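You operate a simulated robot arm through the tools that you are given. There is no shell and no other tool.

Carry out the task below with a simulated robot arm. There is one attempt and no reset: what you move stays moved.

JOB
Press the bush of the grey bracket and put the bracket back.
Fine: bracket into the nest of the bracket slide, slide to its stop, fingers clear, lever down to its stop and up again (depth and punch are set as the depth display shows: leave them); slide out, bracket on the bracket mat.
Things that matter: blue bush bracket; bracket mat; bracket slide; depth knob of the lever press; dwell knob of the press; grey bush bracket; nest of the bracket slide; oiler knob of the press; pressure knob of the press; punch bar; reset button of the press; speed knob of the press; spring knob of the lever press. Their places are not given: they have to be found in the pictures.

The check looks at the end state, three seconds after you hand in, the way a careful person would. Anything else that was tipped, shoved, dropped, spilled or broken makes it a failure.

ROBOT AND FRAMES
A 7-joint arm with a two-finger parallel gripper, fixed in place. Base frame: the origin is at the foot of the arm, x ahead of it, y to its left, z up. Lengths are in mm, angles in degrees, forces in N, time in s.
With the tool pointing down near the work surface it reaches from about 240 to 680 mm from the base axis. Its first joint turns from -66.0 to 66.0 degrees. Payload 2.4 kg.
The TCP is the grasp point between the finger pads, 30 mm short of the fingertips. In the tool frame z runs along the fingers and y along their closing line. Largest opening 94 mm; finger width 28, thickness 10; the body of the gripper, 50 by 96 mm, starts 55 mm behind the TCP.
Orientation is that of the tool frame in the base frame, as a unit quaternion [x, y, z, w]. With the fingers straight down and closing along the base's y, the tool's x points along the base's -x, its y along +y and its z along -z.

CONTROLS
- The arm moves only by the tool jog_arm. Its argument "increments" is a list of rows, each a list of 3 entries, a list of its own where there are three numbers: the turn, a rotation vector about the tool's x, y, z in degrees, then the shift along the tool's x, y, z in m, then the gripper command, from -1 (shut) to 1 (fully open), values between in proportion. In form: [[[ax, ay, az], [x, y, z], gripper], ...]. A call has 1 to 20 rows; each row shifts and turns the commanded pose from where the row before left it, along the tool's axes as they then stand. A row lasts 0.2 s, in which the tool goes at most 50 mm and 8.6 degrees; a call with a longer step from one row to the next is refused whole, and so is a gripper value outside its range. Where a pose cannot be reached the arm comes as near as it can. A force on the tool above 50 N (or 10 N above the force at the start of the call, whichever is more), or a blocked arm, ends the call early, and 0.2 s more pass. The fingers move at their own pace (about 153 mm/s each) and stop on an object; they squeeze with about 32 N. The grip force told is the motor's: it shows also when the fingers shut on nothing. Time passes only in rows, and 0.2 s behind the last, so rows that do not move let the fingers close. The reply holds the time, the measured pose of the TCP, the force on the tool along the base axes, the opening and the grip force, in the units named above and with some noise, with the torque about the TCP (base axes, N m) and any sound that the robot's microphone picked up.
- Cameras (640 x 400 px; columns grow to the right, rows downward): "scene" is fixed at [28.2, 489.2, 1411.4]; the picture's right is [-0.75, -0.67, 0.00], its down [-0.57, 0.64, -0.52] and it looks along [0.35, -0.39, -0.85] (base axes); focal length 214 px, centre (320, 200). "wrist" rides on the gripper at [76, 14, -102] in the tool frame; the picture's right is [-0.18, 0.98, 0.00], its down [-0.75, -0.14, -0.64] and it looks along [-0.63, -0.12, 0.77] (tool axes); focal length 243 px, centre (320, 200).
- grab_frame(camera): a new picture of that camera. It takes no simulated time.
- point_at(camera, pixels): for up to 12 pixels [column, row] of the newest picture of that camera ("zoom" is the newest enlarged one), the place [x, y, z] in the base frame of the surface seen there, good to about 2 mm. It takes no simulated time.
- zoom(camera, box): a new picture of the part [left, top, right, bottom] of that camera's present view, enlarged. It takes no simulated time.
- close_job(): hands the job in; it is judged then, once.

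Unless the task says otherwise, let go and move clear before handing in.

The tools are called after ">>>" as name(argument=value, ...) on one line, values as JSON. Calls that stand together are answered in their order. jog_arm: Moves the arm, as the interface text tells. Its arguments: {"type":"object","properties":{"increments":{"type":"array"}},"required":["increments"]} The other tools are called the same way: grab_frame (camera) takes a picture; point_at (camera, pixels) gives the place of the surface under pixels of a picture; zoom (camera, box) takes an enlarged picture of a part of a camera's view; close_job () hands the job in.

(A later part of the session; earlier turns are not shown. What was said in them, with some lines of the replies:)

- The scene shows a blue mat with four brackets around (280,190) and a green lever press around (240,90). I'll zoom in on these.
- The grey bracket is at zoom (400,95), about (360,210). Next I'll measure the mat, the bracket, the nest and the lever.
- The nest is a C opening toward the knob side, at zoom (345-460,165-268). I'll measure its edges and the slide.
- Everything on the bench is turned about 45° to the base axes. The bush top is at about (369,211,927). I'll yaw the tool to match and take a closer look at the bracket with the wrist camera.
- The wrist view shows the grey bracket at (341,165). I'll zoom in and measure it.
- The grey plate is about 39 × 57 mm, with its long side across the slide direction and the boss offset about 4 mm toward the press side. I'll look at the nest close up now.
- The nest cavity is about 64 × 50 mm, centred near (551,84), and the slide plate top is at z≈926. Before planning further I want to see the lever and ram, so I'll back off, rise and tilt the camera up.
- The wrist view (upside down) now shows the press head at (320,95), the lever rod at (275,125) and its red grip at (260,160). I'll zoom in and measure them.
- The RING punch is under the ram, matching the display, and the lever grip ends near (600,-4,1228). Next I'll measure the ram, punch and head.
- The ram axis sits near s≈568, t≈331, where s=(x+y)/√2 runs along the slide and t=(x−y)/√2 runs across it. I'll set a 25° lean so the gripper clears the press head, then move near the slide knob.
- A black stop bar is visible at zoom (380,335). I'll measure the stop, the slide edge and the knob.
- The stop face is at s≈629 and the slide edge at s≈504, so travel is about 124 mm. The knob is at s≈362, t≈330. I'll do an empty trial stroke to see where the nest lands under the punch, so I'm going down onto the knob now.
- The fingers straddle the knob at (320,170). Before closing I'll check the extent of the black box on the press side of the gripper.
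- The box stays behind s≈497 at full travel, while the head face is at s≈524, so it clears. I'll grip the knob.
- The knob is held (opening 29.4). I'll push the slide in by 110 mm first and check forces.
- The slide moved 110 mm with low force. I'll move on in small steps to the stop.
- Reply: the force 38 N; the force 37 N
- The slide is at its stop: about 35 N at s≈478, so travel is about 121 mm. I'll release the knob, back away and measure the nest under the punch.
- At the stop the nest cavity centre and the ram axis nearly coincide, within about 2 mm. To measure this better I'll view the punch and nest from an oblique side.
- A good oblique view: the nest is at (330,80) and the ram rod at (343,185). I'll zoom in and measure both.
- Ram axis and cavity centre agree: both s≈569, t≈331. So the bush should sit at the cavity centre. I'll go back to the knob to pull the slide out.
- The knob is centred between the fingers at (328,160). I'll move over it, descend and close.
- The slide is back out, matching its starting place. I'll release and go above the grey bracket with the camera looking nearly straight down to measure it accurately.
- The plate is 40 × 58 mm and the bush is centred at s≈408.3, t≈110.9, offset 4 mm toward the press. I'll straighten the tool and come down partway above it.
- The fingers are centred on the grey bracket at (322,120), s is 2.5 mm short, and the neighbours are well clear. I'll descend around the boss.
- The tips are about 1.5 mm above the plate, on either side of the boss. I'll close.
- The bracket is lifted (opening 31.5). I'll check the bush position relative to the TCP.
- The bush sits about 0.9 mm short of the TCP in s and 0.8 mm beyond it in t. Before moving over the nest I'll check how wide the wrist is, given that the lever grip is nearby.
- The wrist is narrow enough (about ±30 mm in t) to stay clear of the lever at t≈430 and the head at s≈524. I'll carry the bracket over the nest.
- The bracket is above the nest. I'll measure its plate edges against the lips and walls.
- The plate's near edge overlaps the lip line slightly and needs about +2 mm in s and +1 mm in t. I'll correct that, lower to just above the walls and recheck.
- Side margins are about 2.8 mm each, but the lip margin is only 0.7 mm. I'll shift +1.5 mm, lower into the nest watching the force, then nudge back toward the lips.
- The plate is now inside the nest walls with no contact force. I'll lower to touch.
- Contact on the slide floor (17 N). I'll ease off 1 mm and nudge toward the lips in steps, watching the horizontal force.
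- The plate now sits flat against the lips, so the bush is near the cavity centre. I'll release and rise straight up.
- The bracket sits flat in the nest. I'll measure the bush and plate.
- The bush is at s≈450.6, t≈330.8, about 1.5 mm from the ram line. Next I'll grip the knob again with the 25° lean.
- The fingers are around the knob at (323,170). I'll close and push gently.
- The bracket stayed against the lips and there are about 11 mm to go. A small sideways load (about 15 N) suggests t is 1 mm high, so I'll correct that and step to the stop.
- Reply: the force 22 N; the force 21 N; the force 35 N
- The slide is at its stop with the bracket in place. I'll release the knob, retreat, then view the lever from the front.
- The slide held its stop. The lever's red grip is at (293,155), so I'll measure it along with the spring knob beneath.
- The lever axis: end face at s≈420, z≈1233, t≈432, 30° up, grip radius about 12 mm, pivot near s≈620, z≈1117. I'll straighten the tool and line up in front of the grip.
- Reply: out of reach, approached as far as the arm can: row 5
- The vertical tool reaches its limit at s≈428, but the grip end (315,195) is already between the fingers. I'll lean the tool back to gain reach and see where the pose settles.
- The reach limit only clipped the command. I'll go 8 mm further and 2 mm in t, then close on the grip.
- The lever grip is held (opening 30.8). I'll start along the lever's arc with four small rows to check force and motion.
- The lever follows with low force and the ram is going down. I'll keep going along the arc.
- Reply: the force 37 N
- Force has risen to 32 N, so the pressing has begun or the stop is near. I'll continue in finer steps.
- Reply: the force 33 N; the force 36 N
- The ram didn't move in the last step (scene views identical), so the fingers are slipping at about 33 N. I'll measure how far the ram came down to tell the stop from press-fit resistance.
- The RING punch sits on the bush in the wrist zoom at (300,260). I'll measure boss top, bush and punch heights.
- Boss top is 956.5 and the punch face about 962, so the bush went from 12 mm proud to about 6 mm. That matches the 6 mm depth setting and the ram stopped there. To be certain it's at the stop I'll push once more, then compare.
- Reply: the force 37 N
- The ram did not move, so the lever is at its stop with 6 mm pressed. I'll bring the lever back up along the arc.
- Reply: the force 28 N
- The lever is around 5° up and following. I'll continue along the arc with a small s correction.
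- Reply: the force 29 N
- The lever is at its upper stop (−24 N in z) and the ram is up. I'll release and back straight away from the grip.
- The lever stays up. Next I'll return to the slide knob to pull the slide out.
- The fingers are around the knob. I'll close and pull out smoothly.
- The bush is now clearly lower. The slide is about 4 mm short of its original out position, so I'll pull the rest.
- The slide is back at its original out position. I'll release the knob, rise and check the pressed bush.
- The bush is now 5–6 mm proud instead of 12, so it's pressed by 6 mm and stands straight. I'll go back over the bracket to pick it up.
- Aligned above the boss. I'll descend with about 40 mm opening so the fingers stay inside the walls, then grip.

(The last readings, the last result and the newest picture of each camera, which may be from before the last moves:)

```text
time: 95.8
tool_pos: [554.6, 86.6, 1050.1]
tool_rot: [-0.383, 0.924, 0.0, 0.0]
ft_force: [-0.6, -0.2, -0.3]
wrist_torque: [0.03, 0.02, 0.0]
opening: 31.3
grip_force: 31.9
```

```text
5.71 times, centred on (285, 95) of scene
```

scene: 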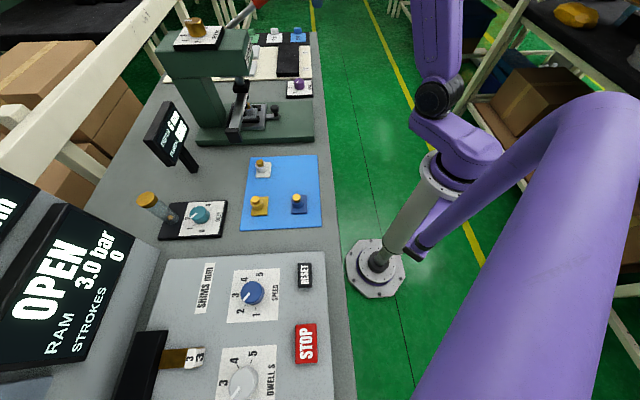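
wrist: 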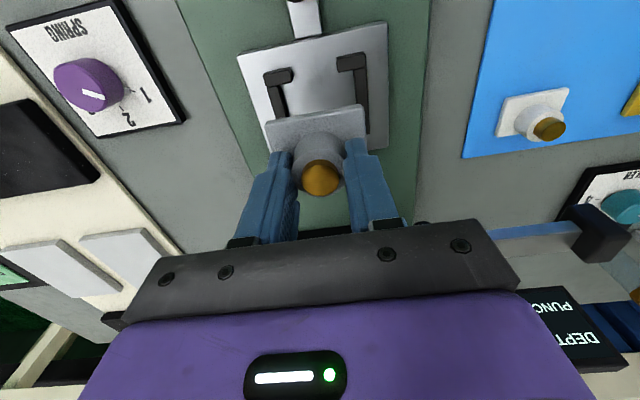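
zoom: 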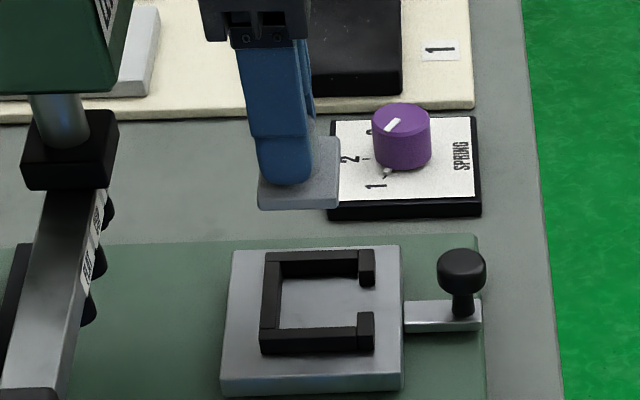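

The bracket is out and the nest is empty, with the slide still out. I'll carry it back to its original place on the mat.

>>> jog_arm(increments=[[[0, 0, 0], [0.00733, 0.03673, 0], -1], [[0, 0, 0], [0.00733, 0.03673, 0], -1], [[0, 0, 0], [0.00733, 0.03673, 0], -1], [[0, 0, 0], [0.00733, 0.03673, 0], -1], [[0, 0, 0], [0.00733, 0.03673, 0], -1], [[0, 0, 0], [0.00733, 0.03673, 0], -1], [[0, 0, 0], [0, 0, 0.04], -1], [[0, 0, 0], [0, 0, 0.04], -1], [[0, 0, 0], [0, 0, 0.03], -1], [[0, 0, 0], [0, 0, 0], -1]])

>>> grab_frame(camera="wrist")

>>> zoom(camera="scene", box=[240, 140, 340, 210])

```text
time: 98.0
tool_pos: [368.2, 211.1, 939.0]
tool_rot: [-0.383, 0.924, -0.001, 0.0]
ft_force: [1.0, 0.4, -0.2]
wrist_torque: [0.02, 0.01, 0.03]
opening: 31.5
grip_force: 31.8
```

```text
taken
```

wrist: 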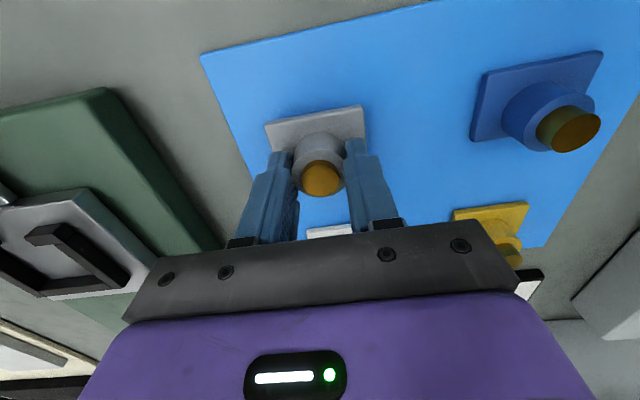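

```text
5.71 times, centred on (290, 175) of scene
```

zoom: 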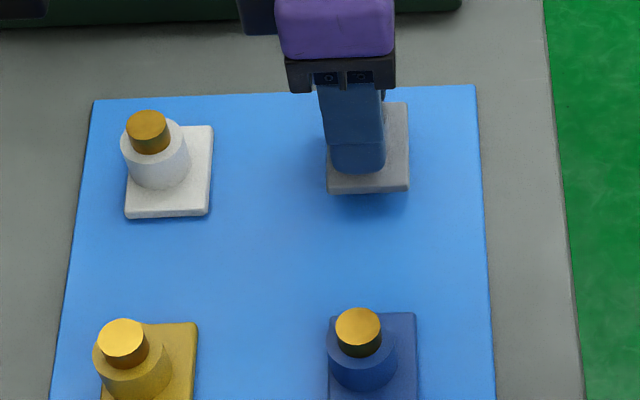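

It's above the mat near the original spot. I'll lower gently to contact.

>>> jog_arm(increments=[[[0, 0, 0], [0, 0, 0.005], -1], [[0, 0, 0], [0, 0, 0.004], -1], [[0, 0, 0], [0, 0, 0.002], -1], [[0, 0, 0], [0, 0, 0], -1]])

>>> jog_arm(increments=[[[0, 0, 0], [0, 0, 0.001], -1], [[0, 0, 0], [0, 0, 0], -1]])

>>> jog_arm(increments=[[[0, 0, 0], [0, 0, 0.001], -1], [[0, 0, 0], [0, 0, 0], -1]])

```text
time: 99.0
tool_pos: [367.0, 209.8, 928.8]
tool_rot: [-0.382, 0.924, 0.0, 0.0]
ft_force: [0.4, 0.1, 0.0]
wrist_torque: [-0.02, -0.04, -0.02]
opening: 31.6
grip_force: 31.9
```

```text
time: 99.6
tool_pos: [368.5, 211.1, 927.5]
tool_rot: [-0.384, 0.924, 0.0, -0.001]
ft_force: [0.6, -0.8, 0.9]
wrist_torque: [-0.06, 0.0, 0.03]
opening: 31.5
grip_force: 31.9
```

```text
time: 100.2
tool_pos: [367.3, 211.4, 926.7]
tool_rot: [-0.382, 0.924, 0.0, 0.001]
ft_force: [-3.4, -1.1, 20.1]
wrist_torque: [-0.13, 0.17, -0.01]
opening: 31.6
grip_force: 32.3
```

Contact at z≈926.7 with 20 N. I'll ease off slightly, release and rise clear.

>>> jog_arm(increments=[[[0, 0, 0], [0, 0, -0.0009], -1], [[0, 0, 0], [0, 0, 0], -0.3], [[0, 0, 0], [0, 0, 0], 0], [[0, 0, 0], [0, 0, 0], 0.2], [[0, 0, 0], [0, 0, -0.01], 0.2], [[0, 0, 0], [0, 0, -0.03], 0.2], [[0, 0, 0], [0, 0, -0.045], 0.5], [[0, 0, 0], [0, 0, -0.045], 1], [[0, 0, 0], [0.045, 0, -0.02], 1], [[0, 0, 0], [0.045, 0, -0.02], 1], [[0, 0, 0], [0, 0, 0], 1]])

>>> grab_frame(camera="wrist")

>>> grab_frame(camera="scene")

>>> zoom(camera="scene", box=[230, 145, 330, 235])

>>> zoom(camera="scene", box=[140, 10, 330, 160])

```text
time: 102.6
tool_pos: [303.7, 149.6, 1098.6]
tool_rot: [-0.382, 0.924, 0.0, -0.002]
ft_force: [0.0, 0.3, 0.0]
wrist_torque: [0.01, 0.02, -0.01]
opening: 93.8
grip_force: 0.0
```

```text
taken
```

wrist: 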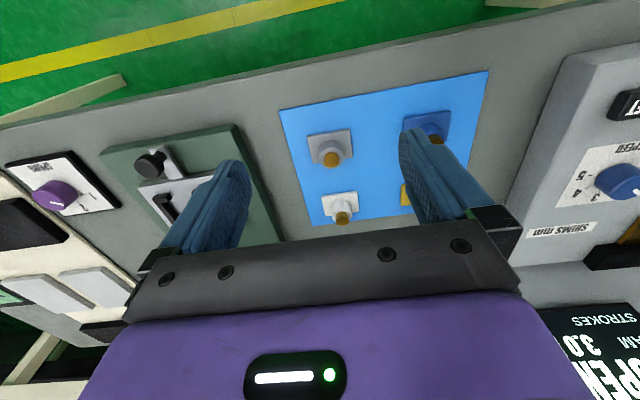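

```text
taken
```

scene: 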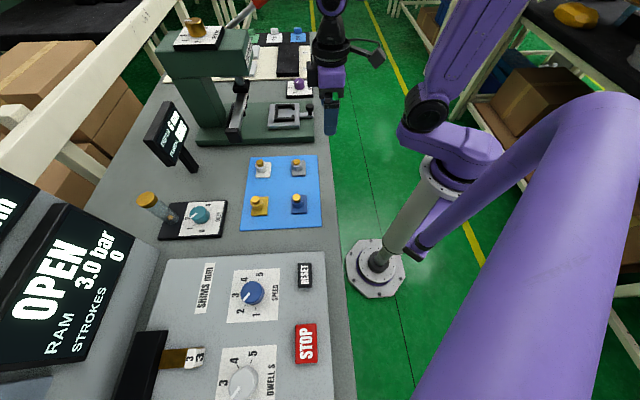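

```text
4.44 times, centred on (280, 190) of scene
```

zoom: 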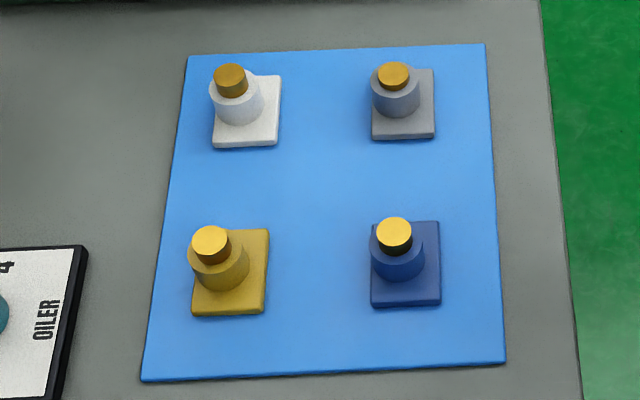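

```text
2.67 times, centred on (235, 85) of scene
```

zoom: 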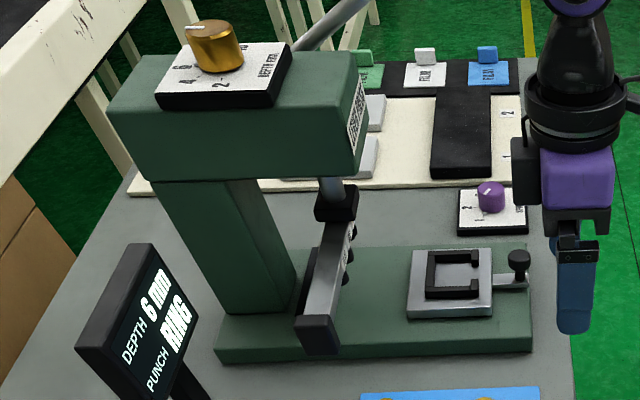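

The bracket is back on the mat with its bush lower, the slide is out, the lever is up, and the display still reads 6 mm RING. One last height check before handing in.

>>> zoom(camera="scene", box=[280, 150, 320, 175])

>>> point_at(camera="zoom", pixels=[[265, 190], [250, 185], [280, 195], [205, 230], [345, 220], [270, 262], [395, 250], [300, 375]])

```text
16.00 times, centred on (300, 162) of scene
```

zoom: 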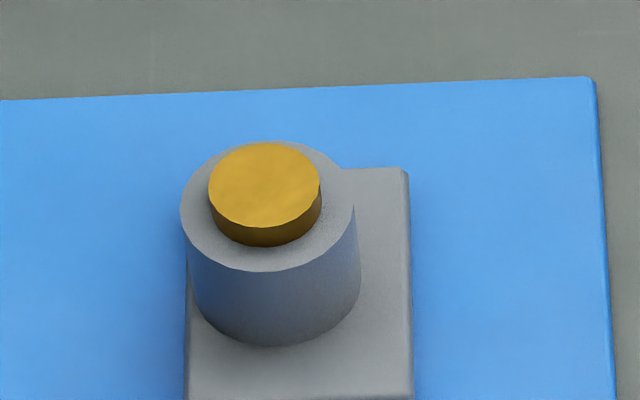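

```text
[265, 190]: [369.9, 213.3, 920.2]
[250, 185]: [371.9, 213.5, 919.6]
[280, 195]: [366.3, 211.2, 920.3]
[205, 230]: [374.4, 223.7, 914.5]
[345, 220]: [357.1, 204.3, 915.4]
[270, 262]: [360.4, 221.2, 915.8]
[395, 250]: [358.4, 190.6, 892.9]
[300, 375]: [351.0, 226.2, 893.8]
```

Bush top is 920.1 now against 926.7 before, with the boss at 915 and the plate flat on the mat, so about 6 mm was pressed. Everything else is as it was and the gripper is clear, so I'm handing in.

>>> close_job()

```text
The job is handed in.
```

The grey bracket's bush is pressed about 6 mm and the bracket is back on the mat, within a few millimetres of where it started. I've handed the job in; the result hasn't come back yet.

- **Press:** the bush top came down from 926.7 to 920.1 mm (readings are good to about 2 mm), against the 6 mm on the depth display. The lever went down to its stop and back up to its upper stop.
- **Bracket fit:** the nest is wider than the bracket, so I set the plate against the nest's front lips. That put the bush about 1.5 mm from the punch's centre line. The bush looks straight in the pictures.
- **Slide:** I ran one empty stroke first to see where the nest lands under the punch. The slide is now back out where it started, and the nest is empty.
- **Everything else:** the display still reads 6 mm and RING. The other brackets and knobs look unchanged, and the gripper is open and clear.
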